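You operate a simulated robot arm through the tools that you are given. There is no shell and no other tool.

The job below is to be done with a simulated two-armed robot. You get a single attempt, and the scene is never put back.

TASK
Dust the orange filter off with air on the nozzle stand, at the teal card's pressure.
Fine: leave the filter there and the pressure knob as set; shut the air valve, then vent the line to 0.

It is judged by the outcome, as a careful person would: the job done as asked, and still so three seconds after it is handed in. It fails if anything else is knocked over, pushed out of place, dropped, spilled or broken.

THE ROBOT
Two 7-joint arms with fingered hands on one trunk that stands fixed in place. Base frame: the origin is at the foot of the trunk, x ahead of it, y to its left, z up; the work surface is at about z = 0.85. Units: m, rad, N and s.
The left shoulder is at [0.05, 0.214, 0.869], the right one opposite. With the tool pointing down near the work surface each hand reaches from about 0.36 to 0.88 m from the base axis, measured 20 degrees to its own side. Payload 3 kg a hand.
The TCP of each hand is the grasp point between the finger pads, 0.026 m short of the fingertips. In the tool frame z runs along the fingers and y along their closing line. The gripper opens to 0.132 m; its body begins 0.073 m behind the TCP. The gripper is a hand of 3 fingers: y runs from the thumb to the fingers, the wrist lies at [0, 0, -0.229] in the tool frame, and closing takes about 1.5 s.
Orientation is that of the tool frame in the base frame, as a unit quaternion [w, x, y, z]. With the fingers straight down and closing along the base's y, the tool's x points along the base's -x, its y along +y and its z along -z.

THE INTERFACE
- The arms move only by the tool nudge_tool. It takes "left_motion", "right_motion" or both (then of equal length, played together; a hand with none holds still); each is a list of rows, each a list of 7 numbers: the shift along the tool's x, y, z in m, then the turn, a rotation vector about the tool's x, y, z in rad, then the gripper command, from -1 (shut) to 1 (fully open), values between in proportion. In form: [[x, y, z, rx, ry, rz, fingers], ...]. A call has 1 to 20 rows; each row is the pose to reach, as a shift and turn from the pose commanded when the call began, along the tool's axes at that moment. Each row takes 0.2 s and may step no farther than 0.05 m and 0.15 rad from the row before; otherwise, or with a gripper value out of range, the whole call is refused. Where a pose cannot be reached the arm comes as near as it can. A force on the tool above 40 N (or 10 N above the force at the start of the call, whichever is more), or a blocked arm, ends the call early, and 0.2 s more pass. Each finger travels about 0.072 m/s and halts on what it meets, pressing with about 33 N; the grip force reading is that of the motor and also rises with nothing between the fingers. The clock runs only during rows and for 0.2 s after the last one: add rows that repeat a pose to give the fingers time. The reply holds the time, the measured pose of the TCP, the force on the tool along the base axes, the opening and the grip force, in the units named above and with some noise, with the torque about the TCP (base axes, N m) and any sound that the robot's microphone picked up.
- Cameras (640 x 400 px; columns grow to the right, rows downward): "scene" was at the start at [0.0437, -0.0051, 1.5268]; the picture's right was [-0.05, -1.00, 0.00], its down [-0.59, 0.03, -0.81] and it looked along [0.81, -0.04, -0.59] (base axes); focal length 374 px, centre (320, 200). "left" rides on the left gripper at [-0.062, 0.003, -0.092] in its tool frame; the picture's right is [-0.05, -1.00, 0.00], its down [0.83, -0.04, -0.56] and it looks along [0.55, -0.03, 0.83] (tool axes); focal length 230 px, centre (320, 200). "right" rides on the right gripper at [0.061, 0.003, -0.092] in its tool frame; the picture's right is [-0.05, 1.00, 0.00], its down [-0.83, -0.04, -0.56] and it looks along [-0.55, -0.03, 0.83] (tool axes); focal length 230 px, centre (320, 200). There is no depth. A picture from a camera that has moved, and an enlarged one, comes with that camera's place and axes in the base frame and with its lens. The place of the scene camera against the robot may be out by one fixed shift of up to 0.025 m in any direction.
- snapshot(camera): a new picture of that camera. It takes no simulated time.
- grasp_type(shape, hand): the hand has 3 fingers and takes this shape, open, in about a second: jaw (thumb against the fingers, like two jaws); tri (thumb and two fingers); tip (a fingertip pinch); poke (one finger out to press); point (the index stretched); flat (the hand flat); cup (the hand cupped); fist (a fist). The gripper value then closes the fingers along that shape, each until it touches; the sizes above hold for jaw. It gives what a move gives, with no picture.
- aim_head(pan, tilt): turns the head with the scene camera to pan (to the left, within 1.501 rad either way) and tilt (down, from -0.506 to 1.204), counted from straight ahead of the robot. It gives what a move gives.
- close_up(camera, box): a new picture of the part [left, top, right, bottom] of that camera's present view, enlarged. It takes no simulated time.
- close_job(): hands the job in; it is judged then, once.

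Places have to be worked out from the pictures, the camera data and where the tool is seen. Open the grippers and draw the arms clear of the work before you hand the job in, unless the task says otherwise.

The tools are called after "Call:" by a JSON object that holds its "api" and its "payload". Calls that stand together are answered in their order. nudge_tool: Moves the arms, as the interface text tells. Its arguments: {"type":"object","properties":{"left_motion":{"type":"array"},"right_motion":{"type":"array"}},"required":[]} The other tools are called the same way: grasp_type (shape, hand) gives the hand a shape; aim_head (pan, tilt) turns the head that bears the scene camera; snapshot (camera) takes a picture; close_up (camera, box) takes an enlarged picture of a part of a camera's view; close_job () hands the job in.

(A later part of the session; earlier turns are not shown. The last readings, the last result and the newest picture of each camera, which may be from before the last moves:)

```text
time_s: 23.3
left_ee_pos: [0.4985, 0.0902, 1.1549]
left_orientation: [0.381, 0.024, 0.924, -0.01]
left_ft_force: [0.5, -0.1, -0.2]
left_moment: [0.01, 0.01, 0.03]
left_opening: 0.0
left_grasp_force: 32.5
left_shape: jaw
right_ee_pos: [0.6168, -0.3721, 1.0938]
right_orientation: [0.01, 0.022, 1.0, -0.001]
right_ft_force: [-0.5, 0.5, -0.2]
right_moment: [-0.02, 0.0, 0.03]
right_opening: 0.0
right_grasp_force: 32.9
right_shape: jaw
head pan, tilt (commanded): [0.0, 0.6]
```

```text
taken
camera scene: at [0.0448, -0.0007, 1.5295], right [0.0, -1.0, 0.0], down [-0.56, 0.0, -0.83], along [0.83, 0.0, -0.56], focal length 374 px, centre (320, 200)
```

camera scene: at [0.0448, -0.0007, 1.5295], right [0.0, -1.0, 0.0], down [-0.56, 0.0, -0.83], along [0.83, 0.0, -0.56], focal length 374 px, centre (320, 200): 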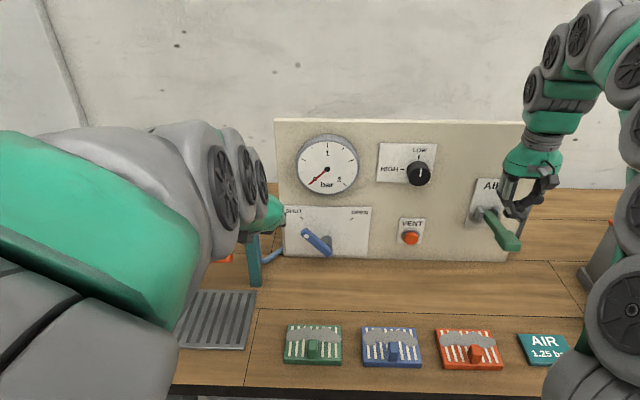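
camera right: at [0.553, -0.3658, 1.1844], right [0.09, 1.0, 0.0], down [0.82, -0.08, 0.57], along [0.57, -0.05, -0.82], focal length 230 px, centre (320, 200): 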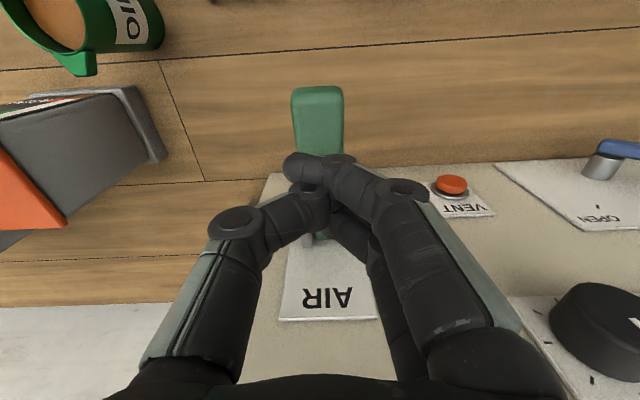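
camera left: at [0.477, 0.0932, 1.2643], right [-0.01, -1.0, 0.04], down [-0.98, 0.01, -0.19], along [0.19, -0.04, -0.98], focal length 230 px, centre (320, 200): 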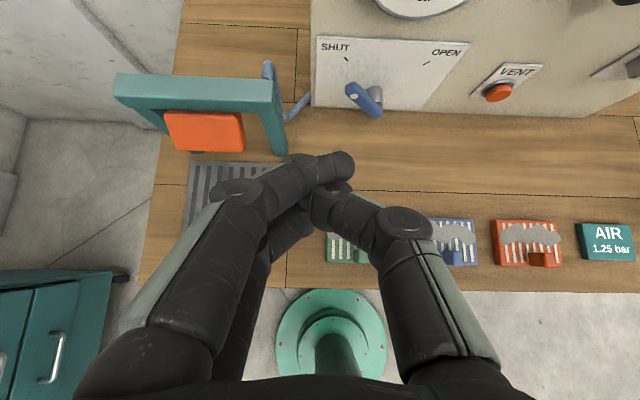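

The left camera gives a good view from above of the handle and hose. The arch post at y ≈ 0.15 is close to where the knuckles will pass, so I yaw the hand slightly left, wrist to the right, and advance most of the way.

Call:
{"api": "nudge_tool", "payload": {"left_motion": [[0, -0.001, 0.035, -0.07, 0, -0.071, -1], [0, -0.003, 0.07, -0.141, 0, -0.142, -1], [0, -0.004, 0.105, -0.211, 0, -0.213, -1], [0.001, -0.005, 0.14, -0.211, 0, -0.213, -1], [0.001, -0.006, 0.18, -0.211, 0, -0.213, -1], [0.001, -0.006, 0.18, -0.211, 0, -0.213, -1]]}}

Call:
{"api": "snapshot", "payload": {"camera": "left"}}

Call:
{"api": "snapshot", "payload": {"camera": "scene"}}

```text
time_s: 24.7
left_ee_pos: [0.6236, 0.0769, 1.0258]
left_orientation: [0.377, -0.115, 0.918, 0.048]
left_ft_force: [-1.3, -0.6, -0.6]
left_moment: [0.02, 0.0, 0.0]
left_opening: 0.0
left_grasp_force: 33.4
left_shape: jaw
right_ee_pos: [0.6173, -0.3722, 1.093]
right_orientation: [0.011, 0.022, 1.0, -0.001]
right_ft_force: [-0.1, -1.4, -0.2]
right_moment: [0.02, 0.0, 0.02]
right_opening: 0.0
right_grasp_force: 33.3
right_shape: jaw
head pan, tilt (commanded): [0.0, 0.6]
```

```text
taken
camera left: at [0.6019, 0.0743, 1.1357], right [0.28, -0.96, 0.04], down [-0.94, -0.28, -0.19], along [0.19, 0.02, -0.98], focal length 230 px, centre (320, 200)
```

left: 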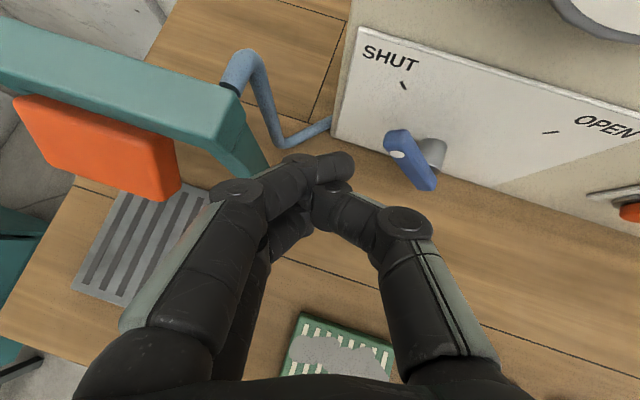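

```text
taken
camera scene: at [0.0448, -0.0007, 1.5295], right [0.0, -1.0, 0.0], down [-0.56, 0.0, -0.83], along [0.83, 0.0, -0.56], focal length 374 px, centre (320, 200)
```

scene: 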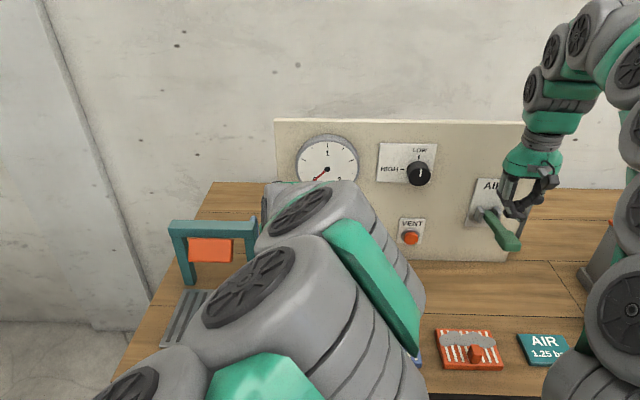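

The handle's dot works out at (0.690, 0.029, 0.963), which agrees with my earlier estimate. I go down to the left of the handle's tip.

Call:
{"api": "nudge_tool", "payload": {"left_motion": [[0, -0.006, 0.027, 0, 0, 0, -1], [0, -0.012, 0.054, 0, 0, 0, -1], [0.001, -0.018, 0.08, 0, 0, 0, -1], [0.001, -0.018, 0.08, 0, 0, 0, -1]]}}

Call:
{"api": "snapshot", "payload": {"camera": "left"}}

```text
time_s: 25.7
left_ee_pos: [0.6824, 0.0738, 0.9689]
left_orientation: [0.376, -0.115, 0.918, 0.047]
left_ft_force: [-0.6, 0.5, 0.1]
left_moment: [0.02, 0.01, 0.02]
left_opening: 0.0003
left_grasp_force: 33.3
left_shape: jaw
right_ee_pos: [0.6163, -0.3733, 1.0938]
right_orientation: [0.01, 0.021, 1.0, -0.002]
right_ft_force: [0.5, 0.7, -0.2]
right_moment: [-0.02, -0.02, 0.04]
right_opening: 0.0
right_grasp_force: 32.9
right_shape: jaw
head pan, tilt (commanded): [0.0, 0.6]
```

```text
taken
camera left: at [0.6606, 0.0703, 1.0782], right [0.28, -0.96, 0.04], down [-0.94, -0.28, -0.19], along [0.19, 0.02, -0.98], focal length 230 px, centre (320, 200)
```

left: 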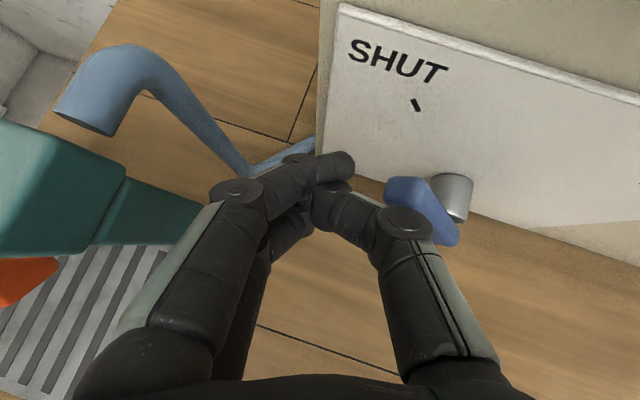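

The fingertips are left of the handle and clear of the hose. I push the handle to the right (along -y) slowly.

Call:
{"api": "nudge_tool", "payload": {"left_motion": [[0.0026, -0.0145, -0.0026, 0, 0, 0, -1], [0.0053, -0.029, -0.0053, 0, 0, 0, -1], [0.0079, -0.0436, -0.0079, 0, 0, 0, -1], [0.0105, -0.058, -0.0105, 0, 0, 0, -1]]}}

Call:
{"api": "snapshot", "payload": {"camera": "left"}}

Call:
{"api": "snapshot", "payload": {"camera": "scene"}}

```text
time_s: 26.7
left_ee_pos: [0.6817, 0.015, 0.9677]
left_orientation: [0.378, -0.115, 0.917, 0.048]
left_ft_force: [-16.0, 3.7, 6.7]
left_moment: [-0.05, -0.12, -0.14]
left_opening: 0.0
left_grasp_force: 33.6
left_shape: jaw
right_ee_pos: [0.6166, -0.3709, 1.0937]
right_orientation: [0.011, 0.02, 1.0, -0.001]
right_ft_force: [-0.7, -0.1, -0.7]
right_moment: [-0.02, 0.0, 0.03]
right_opening: 0.0
right_grasp_force: 33.2
right_shape: jaw
head pan, tilt (commanded): [0.0, 0.6]
```

```text
taken
camera left: at [0.6603, 0.0113, 1.0771], right [0.28, -0.96, 0.04], down [-0.94, -0.28, -0.19], along [0.19, 0.02, -0.98], focal length 230 px, centre (320, 200)
```

left: 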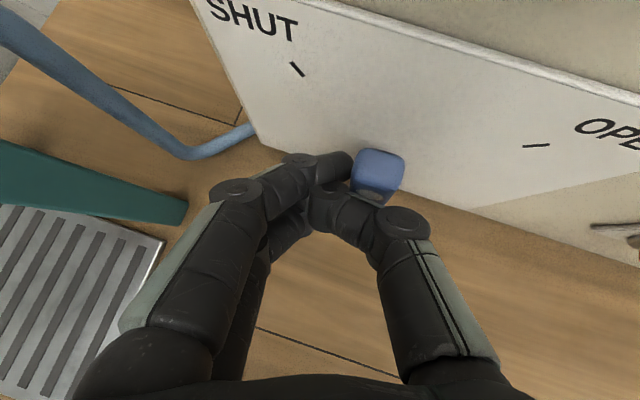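

```text
taken
camera scene: at [0.0444, -0.0006, 1.5295], right [0.0, -1.0, 0.0], down [-0.56, 0.0, -0.83], along [0.83, 0.0, -0.56], focal length 374 px, centre (320, 200)
```

scene: 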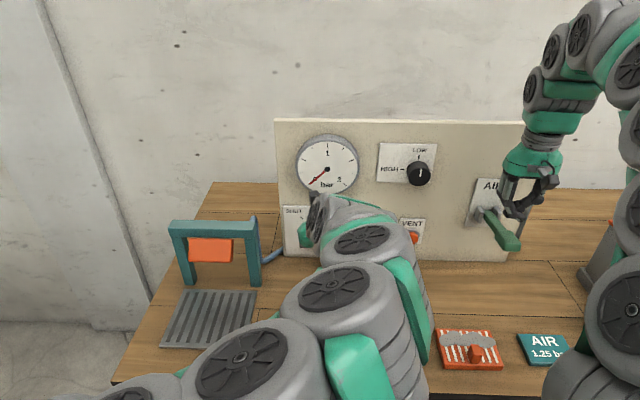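

The handle is now nearly upright and the gauge still reads about 0. I keep pushing toward OPEN, easing slightly off the panel to lower the side force.

Call:
{"api": "nudge_tool", "payload": {"left_motion": [[0.0046, -0.0141, -0.0046, 0, 0, 0, -1], [0.0092, -0.0281, -0.0092, 0, 0, 0, -1], [0.012, -0.0426, -0.012, 0, 0, 0, -1], [0.0137, -0.052, -0.0137, 0, 0, 0, -1]]}}

Call:
{"api": "snapshot", "payload": {"camera": "left"}}

Call:
{"api": "snapshot", "payload": {"camera": "scene"}}

```text
time_s: 27.6
left_ee_pos: [0.6757, -0.025, 0.9694]
left_orientation: [0.378, -0.118, 0.917, 0.053]
left_ft_force: [-21.9, 21.1, 11.8]
left_moment: [0.47, 0.41, 0.15]
left_opening: 0.0
left_grasp_force: 32.4
left_shape: jaw
right_ee_pos: [0.6173, -0.3714, 1.094]
right_orientation: [0.009, 0.021, 1.0, -0.002]
right_ft_force: [-0.1, -0.6, 0.3]
right_moment: [0.0, -0.01, 0.02]
right_opening: 0.0
right_grasp_force: 32.6
right_shape: jaw
head pan, tilt (commanded): [0.0, 0.6]
stopped in row 4 (left hand): the force on the tool passed its limit at 46 N (the readings are from after the stop); the commanded pose is now the measured one
```

```text
taken
camera left: at [0.6548, -0.0299, 1.079], right [0.29, -0.96, 0.03], down [-0.94, -0.29, -0.19], along [0.19, 0.03, -0.98], focal length 230 px, centre (320, 200)
```

left: 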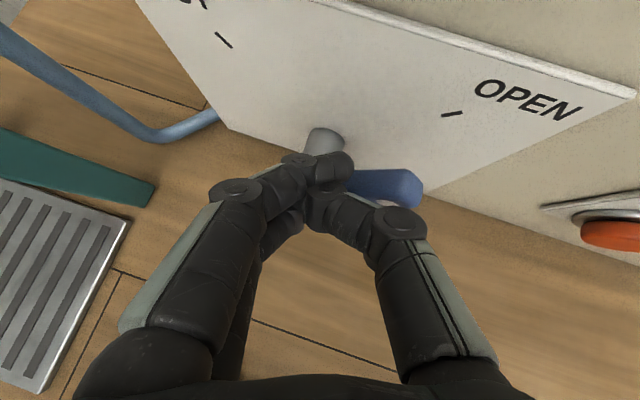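

```text
taken
camera scene: at [0.0442, -0.0003, 1.5295], right [0.0, -1.0, 0.0], down [-0.56, 0.0, -0.83], along [0.83, 0.0, -0.56], focal length 374 px, centre (320, 200)
```

scene: 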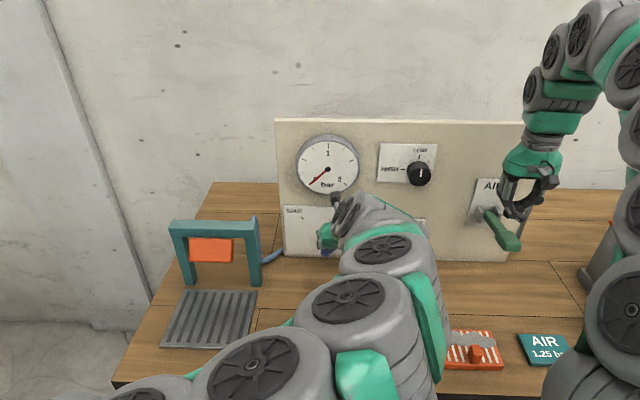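

The handle has come up against its stop at OPEN. I back the left hand off to the left and away, then read the gauge.

Call:
{"api": "nudge_tool", "payload": {"left_motion": [[-0.002, 0.015, 0.0, 0, 0, 0, -1], [-0.002, 0.02, -0.04, 0, 0, 0, -1], [-0.002, 0.02, -0.08, 0, 0, 0, -1], [-0.002, 0.02, -0.12, 0, 0, 0, -1], [-0.002, 0.05, -0.16, 0, 0, 0, -1], [-0.002, 0.09, -0.19, 0, 0, 0, -1], [-0.002, 0.13, -0.21, 0, 0, 0, -1], [-0.002, 0.17, -0.22, 0, 0, 0, -1], [-0.002, 0.21, -0.22, 0, 0, 0, -1]]}}

Call:
{"api": "snapshot", "payload": {"camera": "scene"}}

Call:
{"api": "close_up", "payload": {"camera": "scene", "box": [280, 120, 440, 260]}}

```text
time_s: 29.2
left_ee_pos: [0.5363, 0.1525, 1.0994]
left_orientation: [0.361, -0.209, 0.903, 0.105]
left_ft_force: [-0.5, -0.1, 0.1]
left_moment: [-0.04, -0.01, 0.0]
left_opening: 0.0005
left_grasp_force: 33.1
left_shape: jaw
right_ee_pos: [0.6173, -0.3719, 1.0919]
right_orientation: [0.009, 0.021, 1.0, -0.002]
right_ft_force: [1.0, 1.0, 0.6]
right_moment: [0.01, 0.0, 0.0]
right_opening: 0.0
right_grasp_force: 33.0
right_shape: jaw
head pan, tilt (commanded): [0.0, 0.6]
stopped in row 7 (left hand): the arm was blocked; the commanded pose is now the measured one
```

```text
taken
camera scene: at [0.0448, -0.0006, 1.5295], right [0.0, -1.0, 0.0], down [-0.56, 0.0, -0.83], along [0.83, 0.0, -0.56], focal length 374 px, centre (320, 200)
```

scene: 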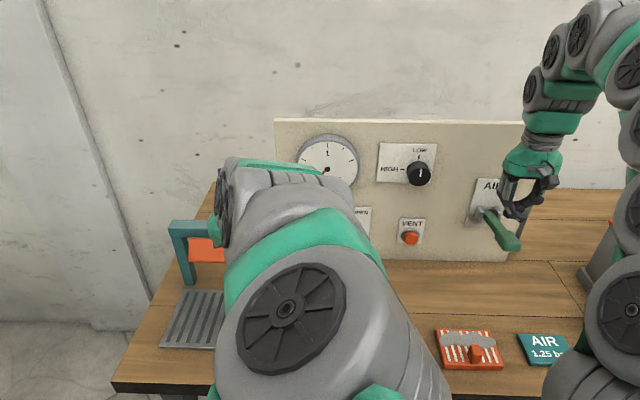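

```text
2.86 times, centred on (360, 190) of scene
camera zoom: at [0.0448, -0.0006, 1.5295], right [0.0, -1.0, 0.0], down [-0.56, 0.0, -0.83], along [0.83, 0.0, -0.56], focal length 1067 px, centre (206, 229)
```

zoom: 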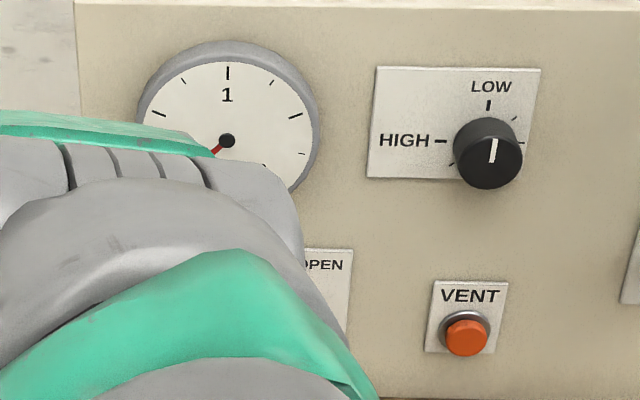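

The left arm reported being blocked while I moved it left, though the hand feels no force. I check where it is before I move on.

Call:
{"api": "snapshot", "payload": {"camera": "left"}}

Call:
{"api": "aim_head", "payload": {"pan": 0.5, "tilt": 0.8}}

Call:
{"api": "snapshot", "payload": {"camera": "scene"}}

```text
taken
camera left: at [0.5189, 0.1417, 1.2095], right [0.49, -0.87, 0.0], down [-0.86, -0.48, -0.18], along [0.15, 0.09, -0.98], focal length 230 px, centre (320, 200)
```

left: 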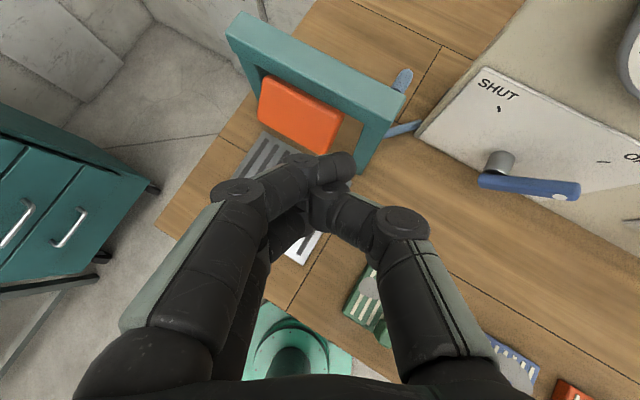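

```text
time_s: 30.1
left_ee_pos: [0.5366, 0.152, 1.0992]
left_orientation: [0.36, -0.209, 0.903, 0.105]
left_ft_force: [0.1, -0.5, -0.1]
left_moment: [-0.01, -0.03, 0.01]
left_opening: 0.0
left_grasp_force: 32.9
left_shape: jaw
right_ee_pos: [0.6168, -0.3725, 1.0939]
right_orientation: [0.01, 0.021, 1.0, -0.001]
right_ft_force: [-0.3, -0.2, -0.1]
right_moment: [0.0, 0.0, 0.01]
right_opening: 0.0002
right_grasp_force: 32.8
right_shape: jaw
head pan, tilt (commanded): [0.499, 0.799]
```

```text
taken
camera scene: at [0.0273, 0.0379, 1.5126], right [0.48, -0.88, 0.0], down [-0.63, -0.34, -0.7], along [0.61, 0.33, -0.72], focal length 374 px, centre (320, 200)
```

scene: 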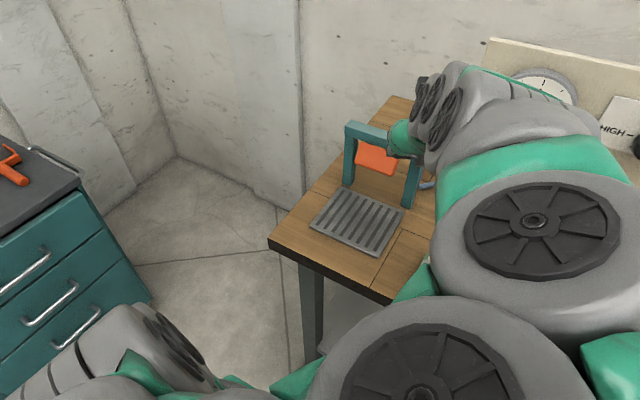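

The handle's dot is now at y ≈ -0.061, so the valve is fully at OPEN, and the hand is clear of the arch; the block looks like an arm-posture limit. I un-yaw the left hand and back it up and away.

Call:
{"api": "nudge_tool", "payload": {"left_motion": [[-0.001, 0.01, -0.027, 0.087, -0.005, 0.09, -1], [-0.002, 0.02, -0.053, 0.174, -0.01, 0.18, -1], [-0.003, 0.03, -0.08, 0.261, -0.015, 0.269, -1], [-0.0035, 0.039, -0.106, 0.348, -0.019, 0.359, -1], [-0.0035, 0.039, -0.106, 0.348, -0.019, 0.359, -1]]}}

Call:
{"api": "aim_head", "payload": {"pan": 0, "tilt": 0.6}}

Call:
{"api": "snapshot", "payload": {"camera": "scene"}}

```text
time_s: 31.3
left_ee_pos: [0.4561, 0.1502, 1.182]
left_orientation: [0.378, 0.025, 0.925, 0.011]
left_ft_force: [0.7, -0.3, 0.7]
left_moment: [0.0, -0.02, 0.0]
left_opening: 0.0
left_grasp_force: 31.8
left_shape: jaw
right_ee_pos: [0.6166, -0.3732, 1.0932]
right_orientation: [0.011, 0.021, 1.0, -0.001]
right_ft_force: [0.0, 0.3, -0.4]
right_moment: [0.0, 0.02, 0.02]
right_opening: 0.0001
right_grasp_force: 32.9
right_shape: jaw
head pan, tilt (commanded): [0.499, 0.799]
```

```text
time_s: 32.2
left_ee_pos: [0.4565, 0.1511, 1.182]
left_orientation: [0.377, 0.022, 0.926, 0.012]
left_ft_force: [0.5, 0.5, 0.2]
left_moment: [-0.04, 0.0, 0.02]
left_opening: 0.0
left_grasp_force: 32.4
left_shape: jaw
right_ee_pos: [0.618, -0.372, 1.0946]
right_orientation: [0.011, 0.02, 1.0, -0.001]
right_ft_force: [0.0, 0.7, -0.4]
right_moment: [0.0, -0.05, 0.01]
right_opening: 0.0
right_grasp_force: 33.3
right_shape: jaw
head pan, tilt (commanded): [0.0, 0.6]
```

```text
taken
camera scene: at [0.0448, -0.0006, 1.5295], right [0.0, -1.0, 0.0], down [-0.57, 0.0, -0.82], along [0.82, 0.0, -0.57], focal length 374 px, centre (320, 200)
```

scene: 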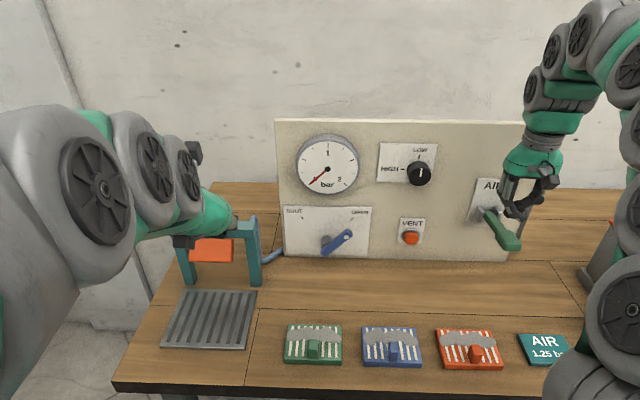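

Call:
{"api": "close_up", "payload": {"camera": "scene", "box": [280, 120, 440, 260]}}

```text
2.86 times, centred on (360, 190) of scene
camera zoom: at [0.0448, -0.0006, 1.5295], right [0.0, -1.0, 0.0], down [-0.57, 0.0, -0.82], along [0.82, 0.0, -0.57], focal length 1067 px, centre (206, 229)
```

zoom: 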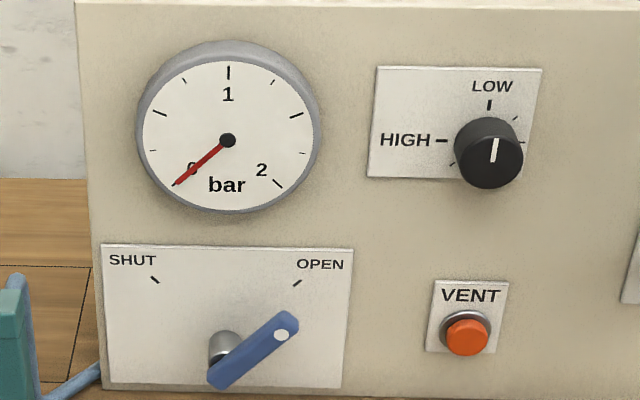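

The valve is OPEN and the gauge reads 0 with the knob at LOW. Next I bring the right hand in front of the knob, whose front centre I put at (0.704, -0.206, 1.116), and turn the fingers to point forward.

Call:
{"api": "nudge_tool", "payload": {"right_motion": [[0.012, 0.041, -0.015, 0, 0, 0, -1], [0.023, 0.082, -0.03, 0, 0, 0, -0.6], [0.035, 0.123, -0.045, 0, 0, 0, -0.2], [0.046, 0.164, -0.06, 0, 0, 0, 0.2], [0.046, 0.164, -0.06, 0, 0, 0, 0.2]]}}

Call:
{"api": "nudge_tool", "payload": {"right_motion": [[-0.006, 0, 0.002, 0, -0.145, 0, 0.2], [-0.012, 0, 0.004, 0, -0.29, 0, 0.2], [-0.018, 0, 0.006, 0, -0.435, 0, 0.2], [-0.024, 0, 0.008, 0, -0.58, 0, 0.2], [-0.03, 0, 0.01, 0, -0.725, 0, 0.2], [-0.036, 0, 0.012, 0, -0.87, 0, 0.2], [-0.042, 0, 0.014, 0, -1.015, 0, 0.2], [-0.048, 0, 0.016, 0, -1.16, 0, 0.2], [-0.054, 0, 0.018, 0, -1.305, 0, 0.2], [-0.06, 0, 0.02, 0, -1.45, 0, 0.2], [-0.06, 0, 0.02, 0, -1.55, 0, 0.2]]}}

Call:
{"api": "snapshot", "payload": {"camera": "right"}}

Call:
{"api": "snapshot", "payload": {"camera": "scene"}}

```text
time_s: 33.4
left_ee_pos: [0.4562, 0.1502, 1.1819]
left_orientation: [0.377, 0.023, 0.926, 0.012]
left_ft_force: [-0.7, -0.8, -0.6]
left_moment: [-0.03, -0.03, 0.02]
left_opening: 0.0
left_grasp_force: 33.0
left_shape: jaw
right_ee_pos: [0.575, -0.2058, 1.153]
right_orientation: [0.01, 0.022, 1.0, -0.001]
right_ft_force: [-0.5, 0.3, 0.6]
right_moment: [0.02, 0.01, 0.01]
right_opening: 0.0785
right_grasp_force: 0.2
right_shape: jaw
head pan, tilt (commanded): [0.0, 0.6]
```

```text
time_s: 35.8
left_ee_pos: [0.4556, 0.1498, 1.1808]
left_orientation: [0.377, 0.023, 0.926, 0.012]
left_ft_force: [-0.3, -0.3, -0.1]
left_moment: [0.0, 0.0, -0.01]
left_opening: 0.0
left_grasp_force: 32.6
left_shape: jaw
right_ee_pos: [0.6913, -0.201, 1.1819]
right_orientation: [0.708, 0.013, 0.706, -0.015]
right_ft_force: [-0.6, -0.3, 0.7]
right_moment: [0.0, 0.02, -0.02]
right_opening: 0.0788
right_grasp_force: 0.1
right_shape: jaw
right hand out of reach, approached as far as the arm can: row 9, 10, 11
head pan, tilt (commanded): [0.0, 0.6]
```

```text
taken
camera right: at [0.6, -0.194, 1.119], right [0.04, 1.0, 0.05], down [-0.56, -0.02, 0.83], along [0.83, -0.06, 0.56], focal length 230 px, centre (320, 200)
```

right: 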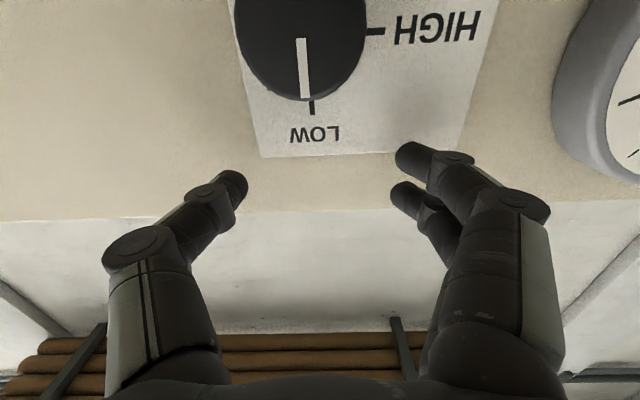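

```text
taken
camera scene: at [0.0447, -0.0007, 1.5295], right [0.0, -1.0, 0.0], down [-0.56, 0.0, -0.83], along [0.83, 0.0, -0.56], focal length 374 px, centre (320, 200)
```

scene: 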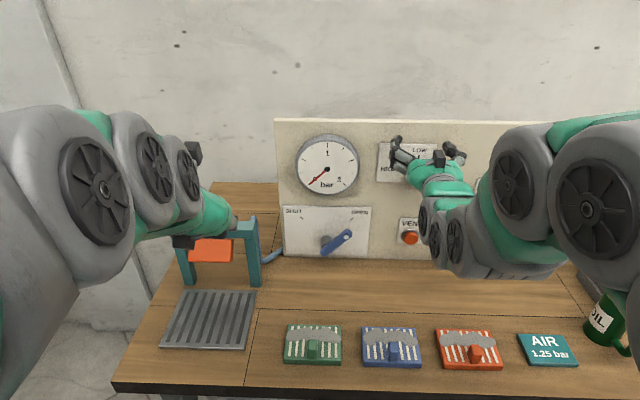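

Full forward pointing reaches only z ≈ 1.18, but tilting about 20° down should reach the knob. I back off, tilt the hand and come level with the knob.

Call:
{"api": "nudge_tool", "payload": {"right_motion": [[0, -0.001, -0.023, 0, 0.1, 0, 0.2], [0, -0.002, -0.046, 0, 0.2, 0, 0.2], [0.025, -0.004, -0.046, 0, 0.3, 0, 0.2], [0.049, -0.005, -0.046, 0, 0.35, 0, 0.2], [0.049, -0.005, -0.046, 0, 0.35, 0, 0.2]]}}

Call:
{"api": "snapshot", "payload": {"camera": "right"}}

Call:
{"api": "close_up", "payload": {"camera": "scene", "box": [280, 100, 520, 260]}}

```text
time_s: 37.0
left_ee_pos: [0.4558, 0.1509, 1.1798]
left_orientation: [0.376, 0.023, 0.926, 0.012]
left_ft_force: [0.5, -0.3, 0.1]
left_moment: [0.02, -0.01, 0.01]
left_opening: 0.0
left_grasp_force: 32.7
left_shape: jaw
right_ee_pos: [0.6438, -0.2046, 1.1318]
right_orientation: [0.572, 0.017, 0.82, -0.013]
right_ft_force: [0.1, 0.1, -0.2]
right_moment: [0.01, 0.01, 0.04]
right_opening: 0.079
right_grasp_force: 0.1
right_shape: jaw
head pan, tilt (commanded): [0.0, 0.6]
```

```text
taken
camera right: at [0.5372, -0.1969, 1.1046], right [0.06, 1.0, 0.05], down [-0.24, -0.03, 0.97], along [0.97, -0.07, 0.24], focal length 230 px, centre (320, 200)
```

right: 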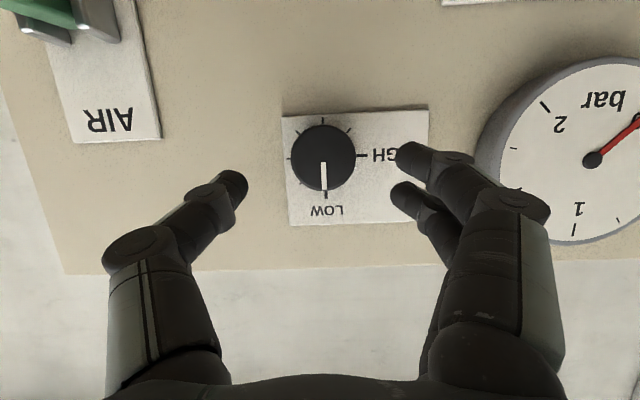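

```text
2.50 times, centred on (400, 180) of scene
camera zoom: at [0.0448, -0.0007, 1.5295], right [0.0, -1.0, 0.0], down [-0.56, 0.0, -0.83], along [0.83, 0.0, -0.56], focal length 934 px, centre (120, 250)
```

zoom: 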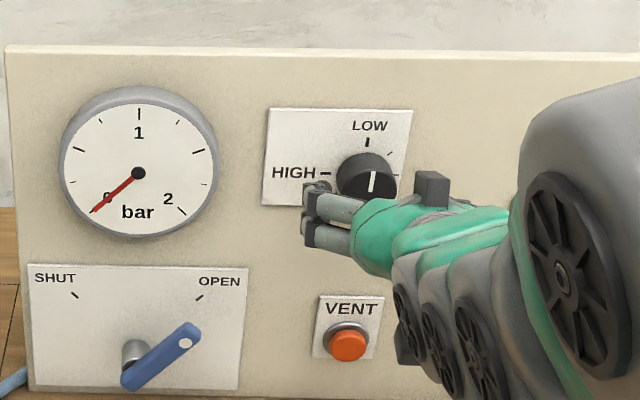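

All of the knob's scale is visible now, running from LOW clockwise to HIGH, and the knob's centre works out at (0.704, -0.206, 1.113). I pre-roll the hand counter-clockwise and move in around the knob.

Call:
{"api": "nudge_tool", "payload": {"right_motion": [[0, 0, 0, 0, 0, -0.15, 0.2], [0, 0, 0, 0, 0, -0.3, 0.2], [0, 0, 0, 0, 0, -0.45, 0.2], [0, 0, 0, 0, 0, -0.6, 0.2], [-0.002, 0.0, 0.017, 0, 0, -0.6, 0.2], [-0.004, 0.0, 0.034, 0, 0, -0.6, 0.2], [-0.0057, 0.0005, 0.051, 0, 0, -0.6, 0.2], [-0.0057, 0.0005, 0.051, 0, 0, -0.6, 0.2]]}}

Call:
{"api": "snapshot", "payload": {"camera": "right"}}

Call:
{"api": "close_up", "payload": {"camera": "scene", "box": [340, 110, 500, 220]}}

```text
time_s: 38.8
left_ee_pos: [0.457, 0.1506, 1.1817]
left_orientation: [0.377, 0.024, 0.926, 0.011]
left_ft_force: [-0.1, 0.0, 0.8]
left_moment: [0.02, -0.03, 0.0]
left_opening: 0.0001
left_grasp_force: 32.4
left_shape: jaw
right_ee_pos: [0.6957, -0.206, 1.118]
right_orientation: [0.544, -0.226, 0.788, -0.182]
right_ft_force: [-0.7, -0.3, 0.7]
right_moment: [0.0, 0.04, -0.01]
right_opening: 0.0792
right_grasp_force: 0.0
right_shape: jaw
head pan, tilt (commanded): [0.0, 0.6]
```

```text
taken
camera right: at [0.5893, -0.2337, 1.1006], right [-0.14, 0.86, -0.49], down [-0.26, 0.45, 0.86], along [0.96, 0.25, 0.16], focal length 230 px, centre (320, 200)
```

right: 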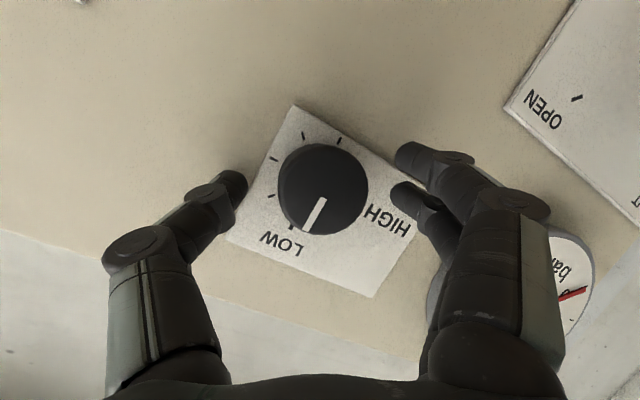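

```text
3.64 times, centred on (420, 165) of scene
camera zoom: at [0.0448, -0.0007, 1.5295], right [0.0, -1.0, 0.0], down [-0.56, 0.0, -0.83], along [0.83, 0.0, -0.56], focal length 1358 px, centre (-44, 327)
```

zoom: 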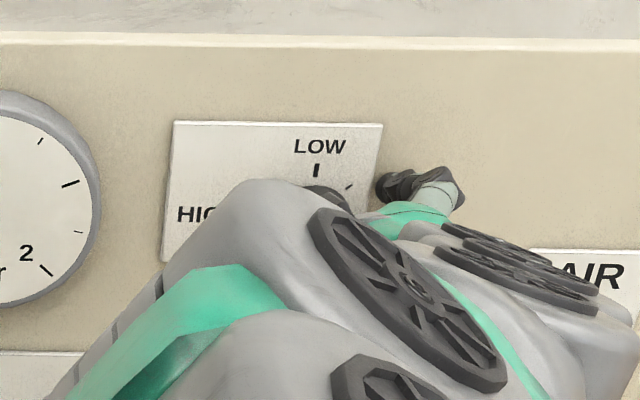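

The knob sits centred between the fingers. I close on it.

Call:
{"api": "nudge_tool", "payload": {"right_motion": [[0, 0, 0, 0, 0, 0, 0], [0, 0, 0, 0, 0, 0, -0.3], [0, 0, 0, 0, 0, 0, -0.6], [0, 0, 0, 0, 0, 0, -0.8], [0, 0, 0, 0, 0, 0, -0.8]]}}

Call:
{"api": "snapshot", "payload": {"camera": "right"}}

```text
time_s: 40.0
left_ee_pos: [0.4567, 0.151, 1.1808]
left_orientation: [0.377, 0.023, 0.926, 0.011]
left_ft_force: [-0.2, -0.5, -0.3]
left_moment: [0.02, 0.03, -0.02]
left_opening: 0.0
left_grasp_force: 33.1
left_shape: jaw
right_ee_pos: [0.6947, -0.2077, 1.1179]
right_orientation: [0.544, -0.226, 0.788, -0.181]
right_ft_force: [-19.9, -7.5, -3.4]
right_moment: [0.32, -0.11, -0.73]
right_opening: 0.0287
right_grasp_force: 0.1
right_shape: jaw
head pan, tilt (commanded): [0.0, 0.6]
```

```text
taken
camera right: at [0.5885, -0.2346, 1.1005], right [-0.14, 0.86, -0.49], down [-0.26, 0.45, 0.86], along [0.96, 0.25, 0.16], focal length 230 px, centre (320, 200)
```

right: 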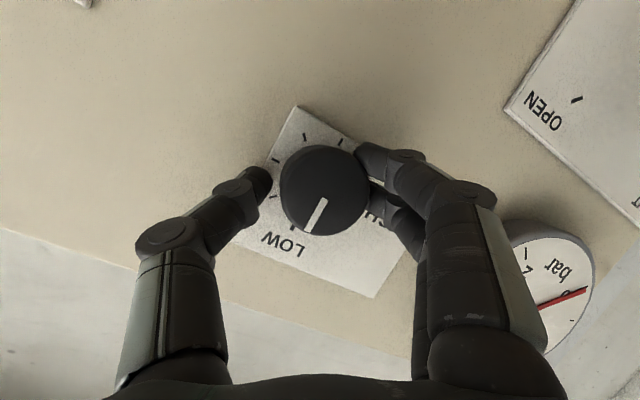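

The closing fingertips have met the plate (-20 N along x) and there is no real grip yet. I back off about 7 mm and close again.

Call:
{"api": "nudge_tool", "payload": {"right_motion": [[0, 0, -0.004, 0, 0, 0, -0.6], [0, 0, -0.008, 0, 0, 0, -0.8], [0, 0, -0.008, 0, 0, 0, -1], [0, 0, -0.008, 0, 0, 0, -1], [0, 0, -0.008, 0, 0, 0, -1]]}}

Call:
{"api": "snapshot", "payload": {"camera": "right"}}

```text
time_s: 41.2
left_ee_pos: [0.4562, 0.1511, 1.1821]
left_orientation: [0.376, 0.023, 0.926, 0.012]
left_ft_force: [0.2, 0.7, 0.7]
left_moment: [0.03, -0.02, 0.01]
left_opening: 0.0
left_grasp_force: 32.8
left_shape: jaw
right_ee_pos: [0.6898, -0.2023, 1.1223]
right_orientation: [0.544, -0.228, 0.787, -0.181]
right_ft_force: [31.9, 9.8, 3.9]
right_moment: [0.05, -0.4, 0.11]
right_opening: 0.0336
right_grasp_force: 32.4
right_shape: jaw
head pan, tilt (commanded): [0.0, 0.6]
```

```text
taken
camera right: at [0.583, -0.2313, 1.1039], right [-0.15, 0.86, -0.49], down [-0.26, 0.44, 0.86], along [0.95, 0.25, 0.16], focal length 230 px, centre (320, 200)
```

right: 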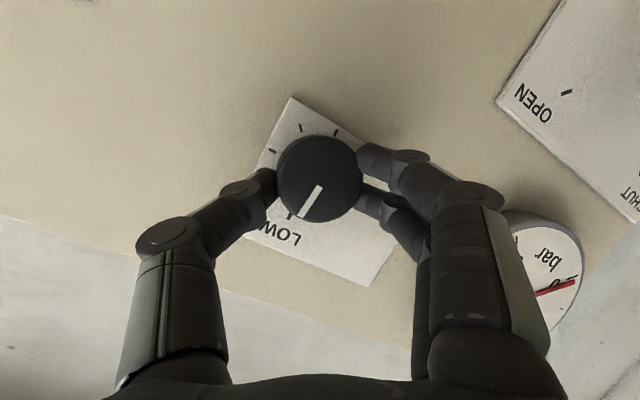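

Now the knob is gripped at 32 N. I ease forward to take out the pull, then roll clockwise slowly.

Call:
{"api": "nudge_tool", "payload": {"right_motion": [[0, 0, 0.003, 0, 0, 0, -1], [0, 0, 0.005, 0, 0, 0, -1]]}}

Call:
{"api": "nudge_tool", "payload": {"right_motion": [[0, 0, 0, 0, 0, 0.08, -1], [0, 0, 0, 0, 0, 0.16, -1], [0, 0, 0, 0, 0, 0.24, -1], [0, 0, 0, 0, 0, 0.32, -1], [0, 0, 0, 0, 0, 0.4, -1]]}}

Call:
{"api": "snapshot", "payload": {"camera": "right"}}

Call:
{"api": "close_up", "payload": {"camera": "scene", "box": [280, 100, 520, 260]}}

```text
time_s: 41.8
left_ee_pos: [0.4563, 0.1514, 1.1815]
left_orientation: [0.376, 0.023, 0.926, 0.011]
left_ft_force: [-0.6, 0.2, -0.4]
left_moment: [0.0, 0.03, 0.02]
left_opening: 0.0
left_grasp_force: 32.9
left_shape: jaw
right_ee_pos: [0.6924, -0.2036, 1.1222]
right_orientation: [0.545, -0.227, 0.786, -0.182]
right_ft_force: [-19.7, 17.9, 28.6]
right_moment: [0.1, -0.45, 0.23]
right_opening: 0.0363
right_grasp_force: 33.1
right_shape: jaw
head pan, tilt (commanded): [0.0, 0.6]
```

```text
time_s: 43.0
left_ee_pos: [0.4547, 0.1514, 1.1819]
left_orientation: [0.376, 0.023, 0.926, 0.011]
left_ft_force: [-0.4, 0.4, 0.0]
left_moment: [0.02, 0.01, 0.0]
left_opening: 0.0001
left_grasp_force: 33.0
left_shape: jaw
right_ee_pos: [0.6929, -0.2053, 1.1201]
right_orientation: [0.57, -0.067, 0.816, -0.069]
right_ft_force: [-5.0, 15.7, 31.4]
right_moment: [0.06, -0.52, 1.09]
right_opening: 0.0373
right_grasp_force: 32.5
right_shape: jaw
head pan, tilt (commanded): [0.0, 0.6]
```

```text
taken
camera right: at [0.5845, -0.2091, 1.0943], right [-0.01, 0.99, -0.14], down [-0.24, 0.13, 0.96], along [0.97, 0.04, 0.23], focal length 230 px, centre (320, 200)
```

right: 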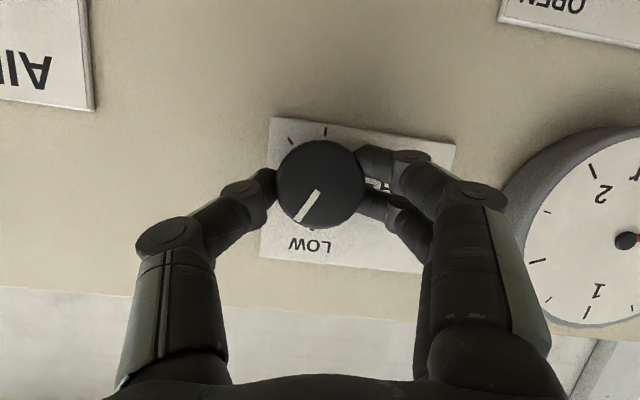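

```text
2.50 times, centred on (400, 180) of scene
camera zoom: at [0.0442, -0.0003, 1.5295], right [0.0, -1.0, 0.0], down [-0.56, 0.0, -0.83], along [0.83, 0.0, -0.56], focal length 934 px, centre (120, 250)
```

zoom: 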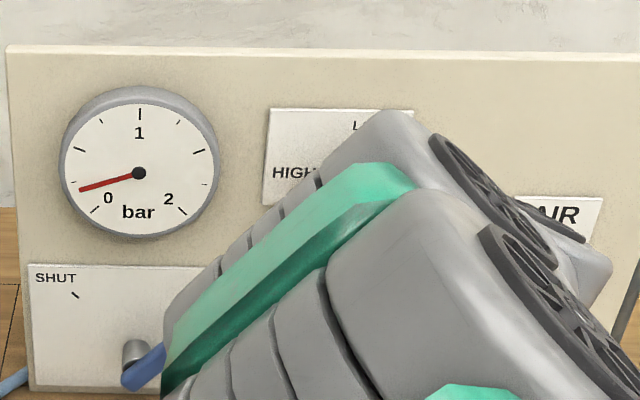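

The gauge has risen to about 0.2 bar; the needle follows the knob roughly one to one in angle, so the knob needs about 170° from LOW. I keep rolling clockwise and shift slightly to ease the sideways force.

Call:
{"api": "nudge_tool", "payload": {"right_motion": [[-0.0015, 0.0005, 0, 0, 0, 0.08, -1], [-0.003, 0.001, 0, 0, 0, 0.16, -1], [-0.003, 0.001, 0, 0, 0, 0.26, -1], [-0.003, 0.001, 0, 0, 0, 0.36, -1], [-0.003, 0.001, 0, 0, 0, 0.46, -1], [-0.003, 0.001, 0, 0, 0, 0.56, -1], [-0.003, 0.001, 0, 0, 0, 0.66, -1], [-0.003, 0.001, 0, 0, 0, 0.76, -1]]}}

Call:
{"api": "snapshot", "payload": {"camera": "right"}}

Call:
{"api": "close_up", "payload": {"camera": "scene", "box": [280, 100, 520, 260]}}

```text
time_s: 44.8
left_ee_pos: [0.4559, 0.1516, 1.1809]
left_orientation: [0.377, 0.023, 0.926, 0.012]
left_ft_force: [0.0, -0.2, -0.3]
left_moment: [-0.03, -0.06, 0.01]
left_opening: 0.0001
left_grasp_force: 33.4
left_shape: jaw
right_ee_pos: [0.6942, -0.2038, 1.1228]
right_orientation: [0.554, 0.243, 0.783, 0.146]
right_ft_force: [-4.7, 14.1, -0.5]
right_moment: [0.04, -0.76, 1.54]
right_opening: 0.0363
right_grasp_force: 33.1
right_shape: jaw
head pan, tilt (commanded): [0.0, 0.6]
```

```text
taken
camera right: at [0.5914, -0.1635, 1.1057], right [0.23, 0.81, 0.54], down [-0.31, -0.46, 0.83], along [0.92, -0.36, 0.14], focal length 230 px, centre (320, 200)
```

right: 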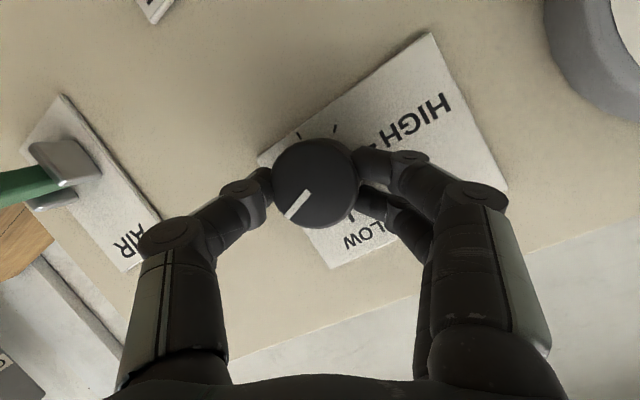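

```text
2.50 times, centred on (400, 180) of scene
camera zoom: at [0.0447, -0.0004, 1.5295], right [0.0, -1.0, 0.0], down [-0.56, 0.0, -0.83], along [0.83, 0.0, -0.56], focal length 934 px, centre (120, 250)
```

zoom: 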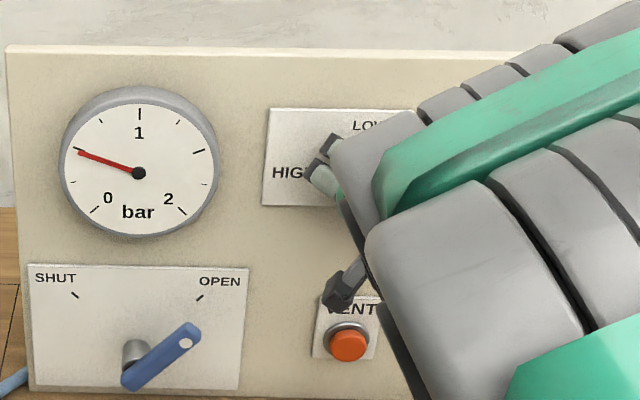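

The gauge is at about 0.48 bar and forces are modest. I continue rolling.

Call:
{"api": "nudge_tool", "payload": {"right_motion": [[0, 0, 0, 0, 0, 0.1, -1], [0, 0, 0, 0, 0, 0.2, -1], [0, 0, 0, 0, 0, 0.3, -1], [0, 0, 0, 0, 0, 0.4, -1], [0, 0, 0, 0, 0, 0.5, -1]]}}

Call:
{"api": "snapshot", "payload": {"camera": "right"}}

Call:
{"api": "close_up", "payload": {"camera": "scene", "box": [280, 100, 520, 260]}}

```text
time_s: 46.0
left_ee_pos: [0.4548, 0.151, 1.1821]
left_orientation: [0.376, 0.023, 0.926, 0.012]
left_ft_force: [0.5, 0.3, 0.4]
left_moment: [-0.01, -0.01, 0.05]
left_opening: 0.0
left_grasp_force: 33.2
left_shape: jaw
right_ee_pos: [0.6946, -0.2037, 1.123]
right_orientation: [0.501, 0.429, 0.698, 0.278]
right_ft_force: [5.2, 11.7, 1.7]
right_moment: [-0.02, -1.66, 1.39]
right_opening: 0.0359
right_grasp_force: 33.1
right_shape: jaw
head pan, tilt (commanded): [0.0, 0.6]
```

```text
taken
camera right: at [0.6003, -0.1444, 1.1279], right [0.32, 0.43, 0.84], down [-0.43, -0.73, 0.54], along [0.84, -0.53, -0.05], focal length 230 px, centre (320, 200)
```

right: 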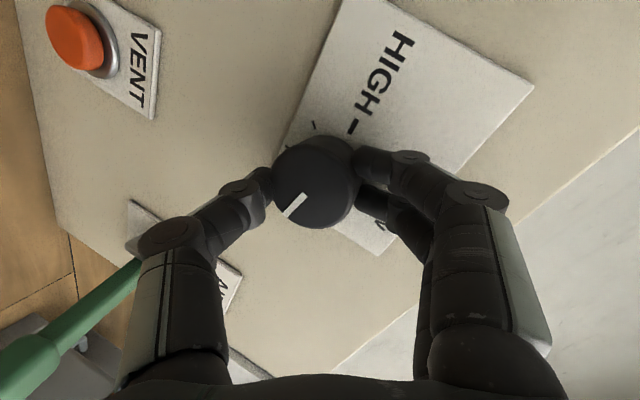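

```text
2.50 times, centred on (400, 180) of scene
camera zoom: at [0.0448, -0.0005, 1.5295], right [0.0, -1.0, 0.0], down [-0.56, 0.0, -0.83], along [0.83, 0.0, -0.56], focal length 934 px, centre (120, 250)
```

zoom: 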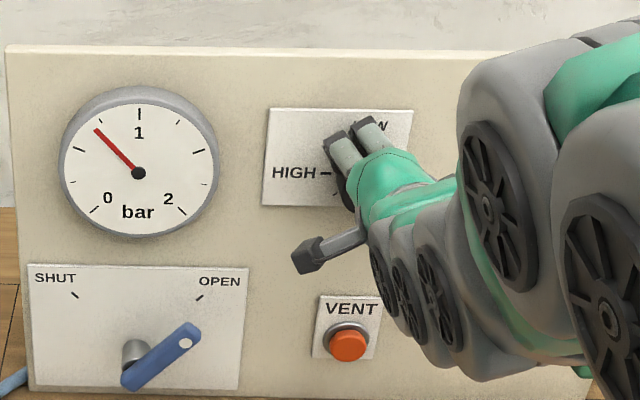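

The gauge is at about 0.67 bar, and rolling is still going well. I continue.

Call:
{"api": "nudge_tool", "payload": {"right_motion": [[0, 0, 0, 0, 0, 0.1, -1], [0, 0, 0, 0, 0, 0.2, -1], [0, 0, 0, 0, 0, 0.3, -1], [0, 0, 0, 0, 0, 0.4, -1], [0, 0, 0, 0, 0, 0.5, -1]]}}

Call:
{"api": "close_up", "payload": {"camera": "scene", "box": [280, 100, 520, 260]}}

Call:
{"api": "snapshot", "payload": {"camera": "right"}}

```text
time_s: 47.2
left_ee_pos: [0.4563, 0.15, 1.1816]
left_orientation: [0.377, 0.023, 0.926, 0.012]
left_ft_force: [-0.5, -0.1, -0.3]
left_moment: [-0.04, 0.02, 0.04]
left_opening: 0.0
left_grasp_force: 33.0
left_shape: jaw
right_ee_pos: [0.6938, -0.2046, 1.1221]
right_orientation: [0.415, 0.588, 0.571, 0.395]
right_ft_force: [10.2, 6.8, 4.9]
right_moment: [-0.03, -1.97, 0.45]
right_opening: 0.036
right_grasp_force: 33.0
right_shape: jaw
head pan, tilt (commanded): [0.0, 0.6]
```

```text
2.50 times, centred on (400, 180) of scene
camera zoom: at [0.0449, -0.0006, 1.5295], right [0.0, -1.0, 0.0], down [-0.56, 0.0, -0.83], along [0.83, 0.0, -0.56], focal length 934 px, centre (120, 250)
```

zoom: 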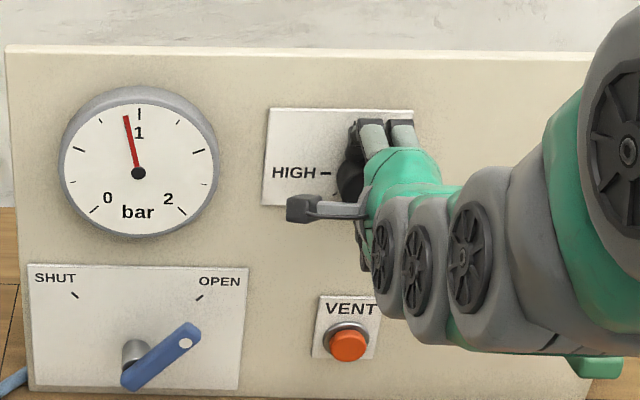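

```text
taken
camera right: at [0.6106, -0.1389, 1.1559], right [0.34, -0.06, 0.94], down [-0.57, -0.81, 0.16], along [0.75, -0.59, -0.31], focal length 230 px, centre (320, 200)
```

right: 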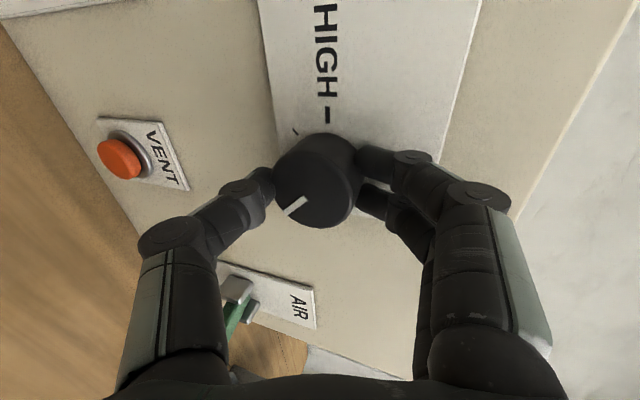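

The gauge is at about 0.91 bar. I carry on in the same way, then will finish in finer steps.

Call:
{"api": "nudge_tool", "payload": {"right_motion": [[0, 0, 0, 0, 0, 0.1, -1], [0, 0, 0, 0, 0, 0.2, -1], [0, 0, 0, 0, 0, 0.3, -1], [0, 0, 0, 0, 0, 0.4, -1], [0, 0, 0, 0, 0, 0.5, -1]]}}

Call:
{"api": "close_up", "payload": {"camera": "scene", "box": [280, 100, 520, 260]}}

Call:
{"api": "snapshot", "payload": {"camera": "right"}}

```text
time_s: 48.4
left_ee_pos: [0.4568, 0.1504, 1.1806]
left_orientation: [0.376, 0.024, 0.926, 0.011]
left_ft_force: [0.7, -0.5, 0.0]
left_moment: [0.01, -0.07, 0.03]
left_opening: 0.0
left_grasp_force: 32.7
left_shape: jaw
right_ee_pos: [0.6929, -0.2045, 1.1225]
right_orientation: [0.306, 0.711, 0.407, 0.484]
right_ft_force: [4.4, 0.7, 3.4]
right_moment: [-0.07, -1.0, -0.02]
right_opening: 0.0345
right_grasp_force: 32.9
right_shape: jaw
head pan, tilt (commanded): [0.0, 0.6]
```

```text
2.50 times, centred on (400, 180) of scene
camera zoom: at [0.0448, -0.0007, 1.5295], right [0.0, -1.0, 0.0], down [-0.56, 0.0, -0.83], along [0.83, 0.0, -0.56], focal length 934 px, centre (120, 250)
```

zoom: 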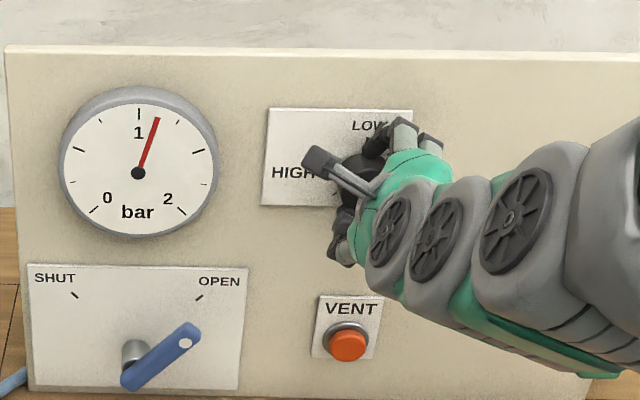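

```text
taken
camera right: at [0.6202, -0.148, 1.1828], right [0.27, -0.53, 0.81], down [-0.7, -0.68, -0.21], along [0.66, -0.5, -0.55], focal length 230 px, centre (320, 200)
```

right: 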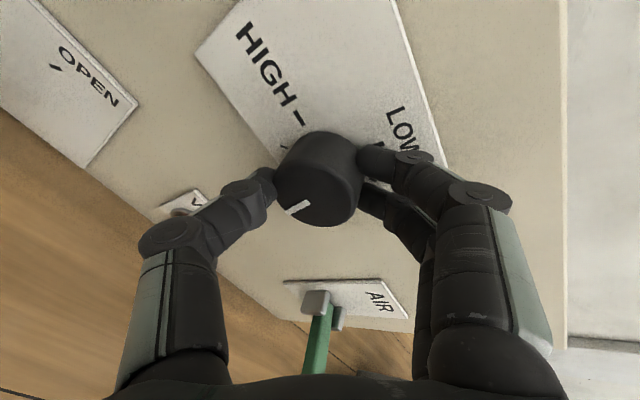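

The gauge reads about 1.12 bar. I wait a moment for any needle lag and enlarge the gauge.

Call:
{"api": "nudge_tool", "payload": {"right_motion": [[0, 0, 0, 0, 0, 0, -1], [0, 0, 0, 0, 0, 0, -1], [0, 0, 0, 0, 0, 0, -1]]}}

Call:
{"api": "close_up", "payload": {"camera": "scene", "box": [290, 128, 366, 202]}}

```text
time_s: 49.2
left_ee_pos: [0.4556, 0.15, 1.1819]
left_orientation: [0.377, 0.023, 0.926, 0.011]
left_ft_force: [0.4, -0.3, 0.5]
left_moment: [-0.01, -0.01, 0.0]
left_opening: 0.0001
left_grasp_force: 33.6
left_shape: jaw
right_ee_pos: [0.6938, -0.2041, 1.1212]
right_orientation: [0.305, 0.712, 0.407, 0.485]
right_ft_force: [1.9, -2.4, -0.1]
right_moment: [-0.04, -0.95, -0.12]
right_opening: 0.035
right_grasp_force: 33.3
right_shape: jaw
head pan, tilt (commanded): [0.0, 0.6]
```

```text
5.41 times, centred on (328, 165) of scene
camera zoom: at [0.0448, -0.0008, 1.5295], right [0.0, -1.0, 0.0], down [-0.56, 0.0, -0.83], along [0.83, 0.0, -0.56], focal length 2019 px, centre (277, 389)
```

zoom: 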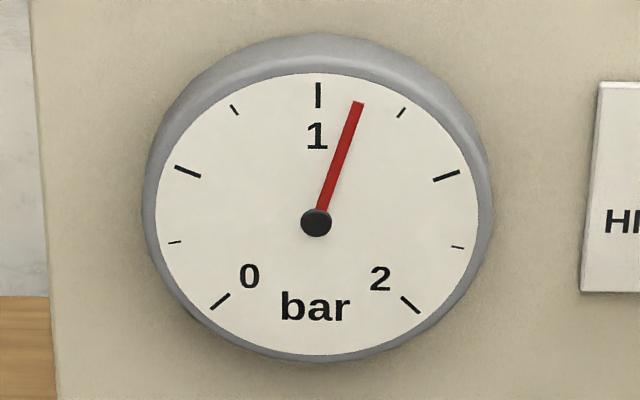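

The needle is steady at about 1.12 bar, so it needs roughly 17° more. I roll by 0.28 rad and check again.

Call:
{"api": "nudge_tool", "payload": {"right_motion": [[0, 0, 0, 0, 0, 0.07, -1], [0, 0, 0, 0, 0, 0.14, -1], [0, 0, 0, 0, 0, 0.21, -1], [0, 0, 0, 0, 0, 0.28, -1], [0, 0, 0, 0, 0, 0.28, -1]]}}

Call:
{"api": "close_up", "payload": {"camera": "scene", "box": [290, 128, 366, 202]}}

```text
time_s: 50.4
left_ee_pos: [0.4559, 0.1504, 1.1802]
left_orientation: [0.377, 0.022, 0.926, 0.012]
left_ft_force: [-0.5, 0.5, 1.0]
left_moment: [-0.01, 0.01, -0.02]
left_opening: 0.0001
left_grasp_force: 32.7
left_shape: jaw
right_ee_pos: [0.6939, -0.2039, 1.1215]
right_orientation: [0.235, 0.761, 0.304, 0.522]
right_ft_force: [0.7, -3.3, -8.5]
right_moment: [-0.04, -0.23, 0.18]
right_opening: 0.0345
right_grasp_force: 33.4
right_shape: jaw
head pan, tilt (commanded): [0.0, 0.6]
```

```text
5.41 times, centred on (328, 165) of scene
camera zoom: at [0.0449, -0.0008, 1.5295], right [0.0, -1.0, 0.0], down [-0.56, 0.0, -0.83], along [0.83, 0.0, -0.56], focal length 2019 px, centre (277, 389)
```

zoom: 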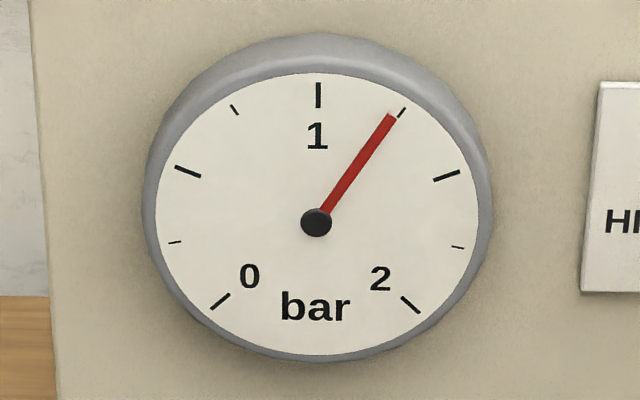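

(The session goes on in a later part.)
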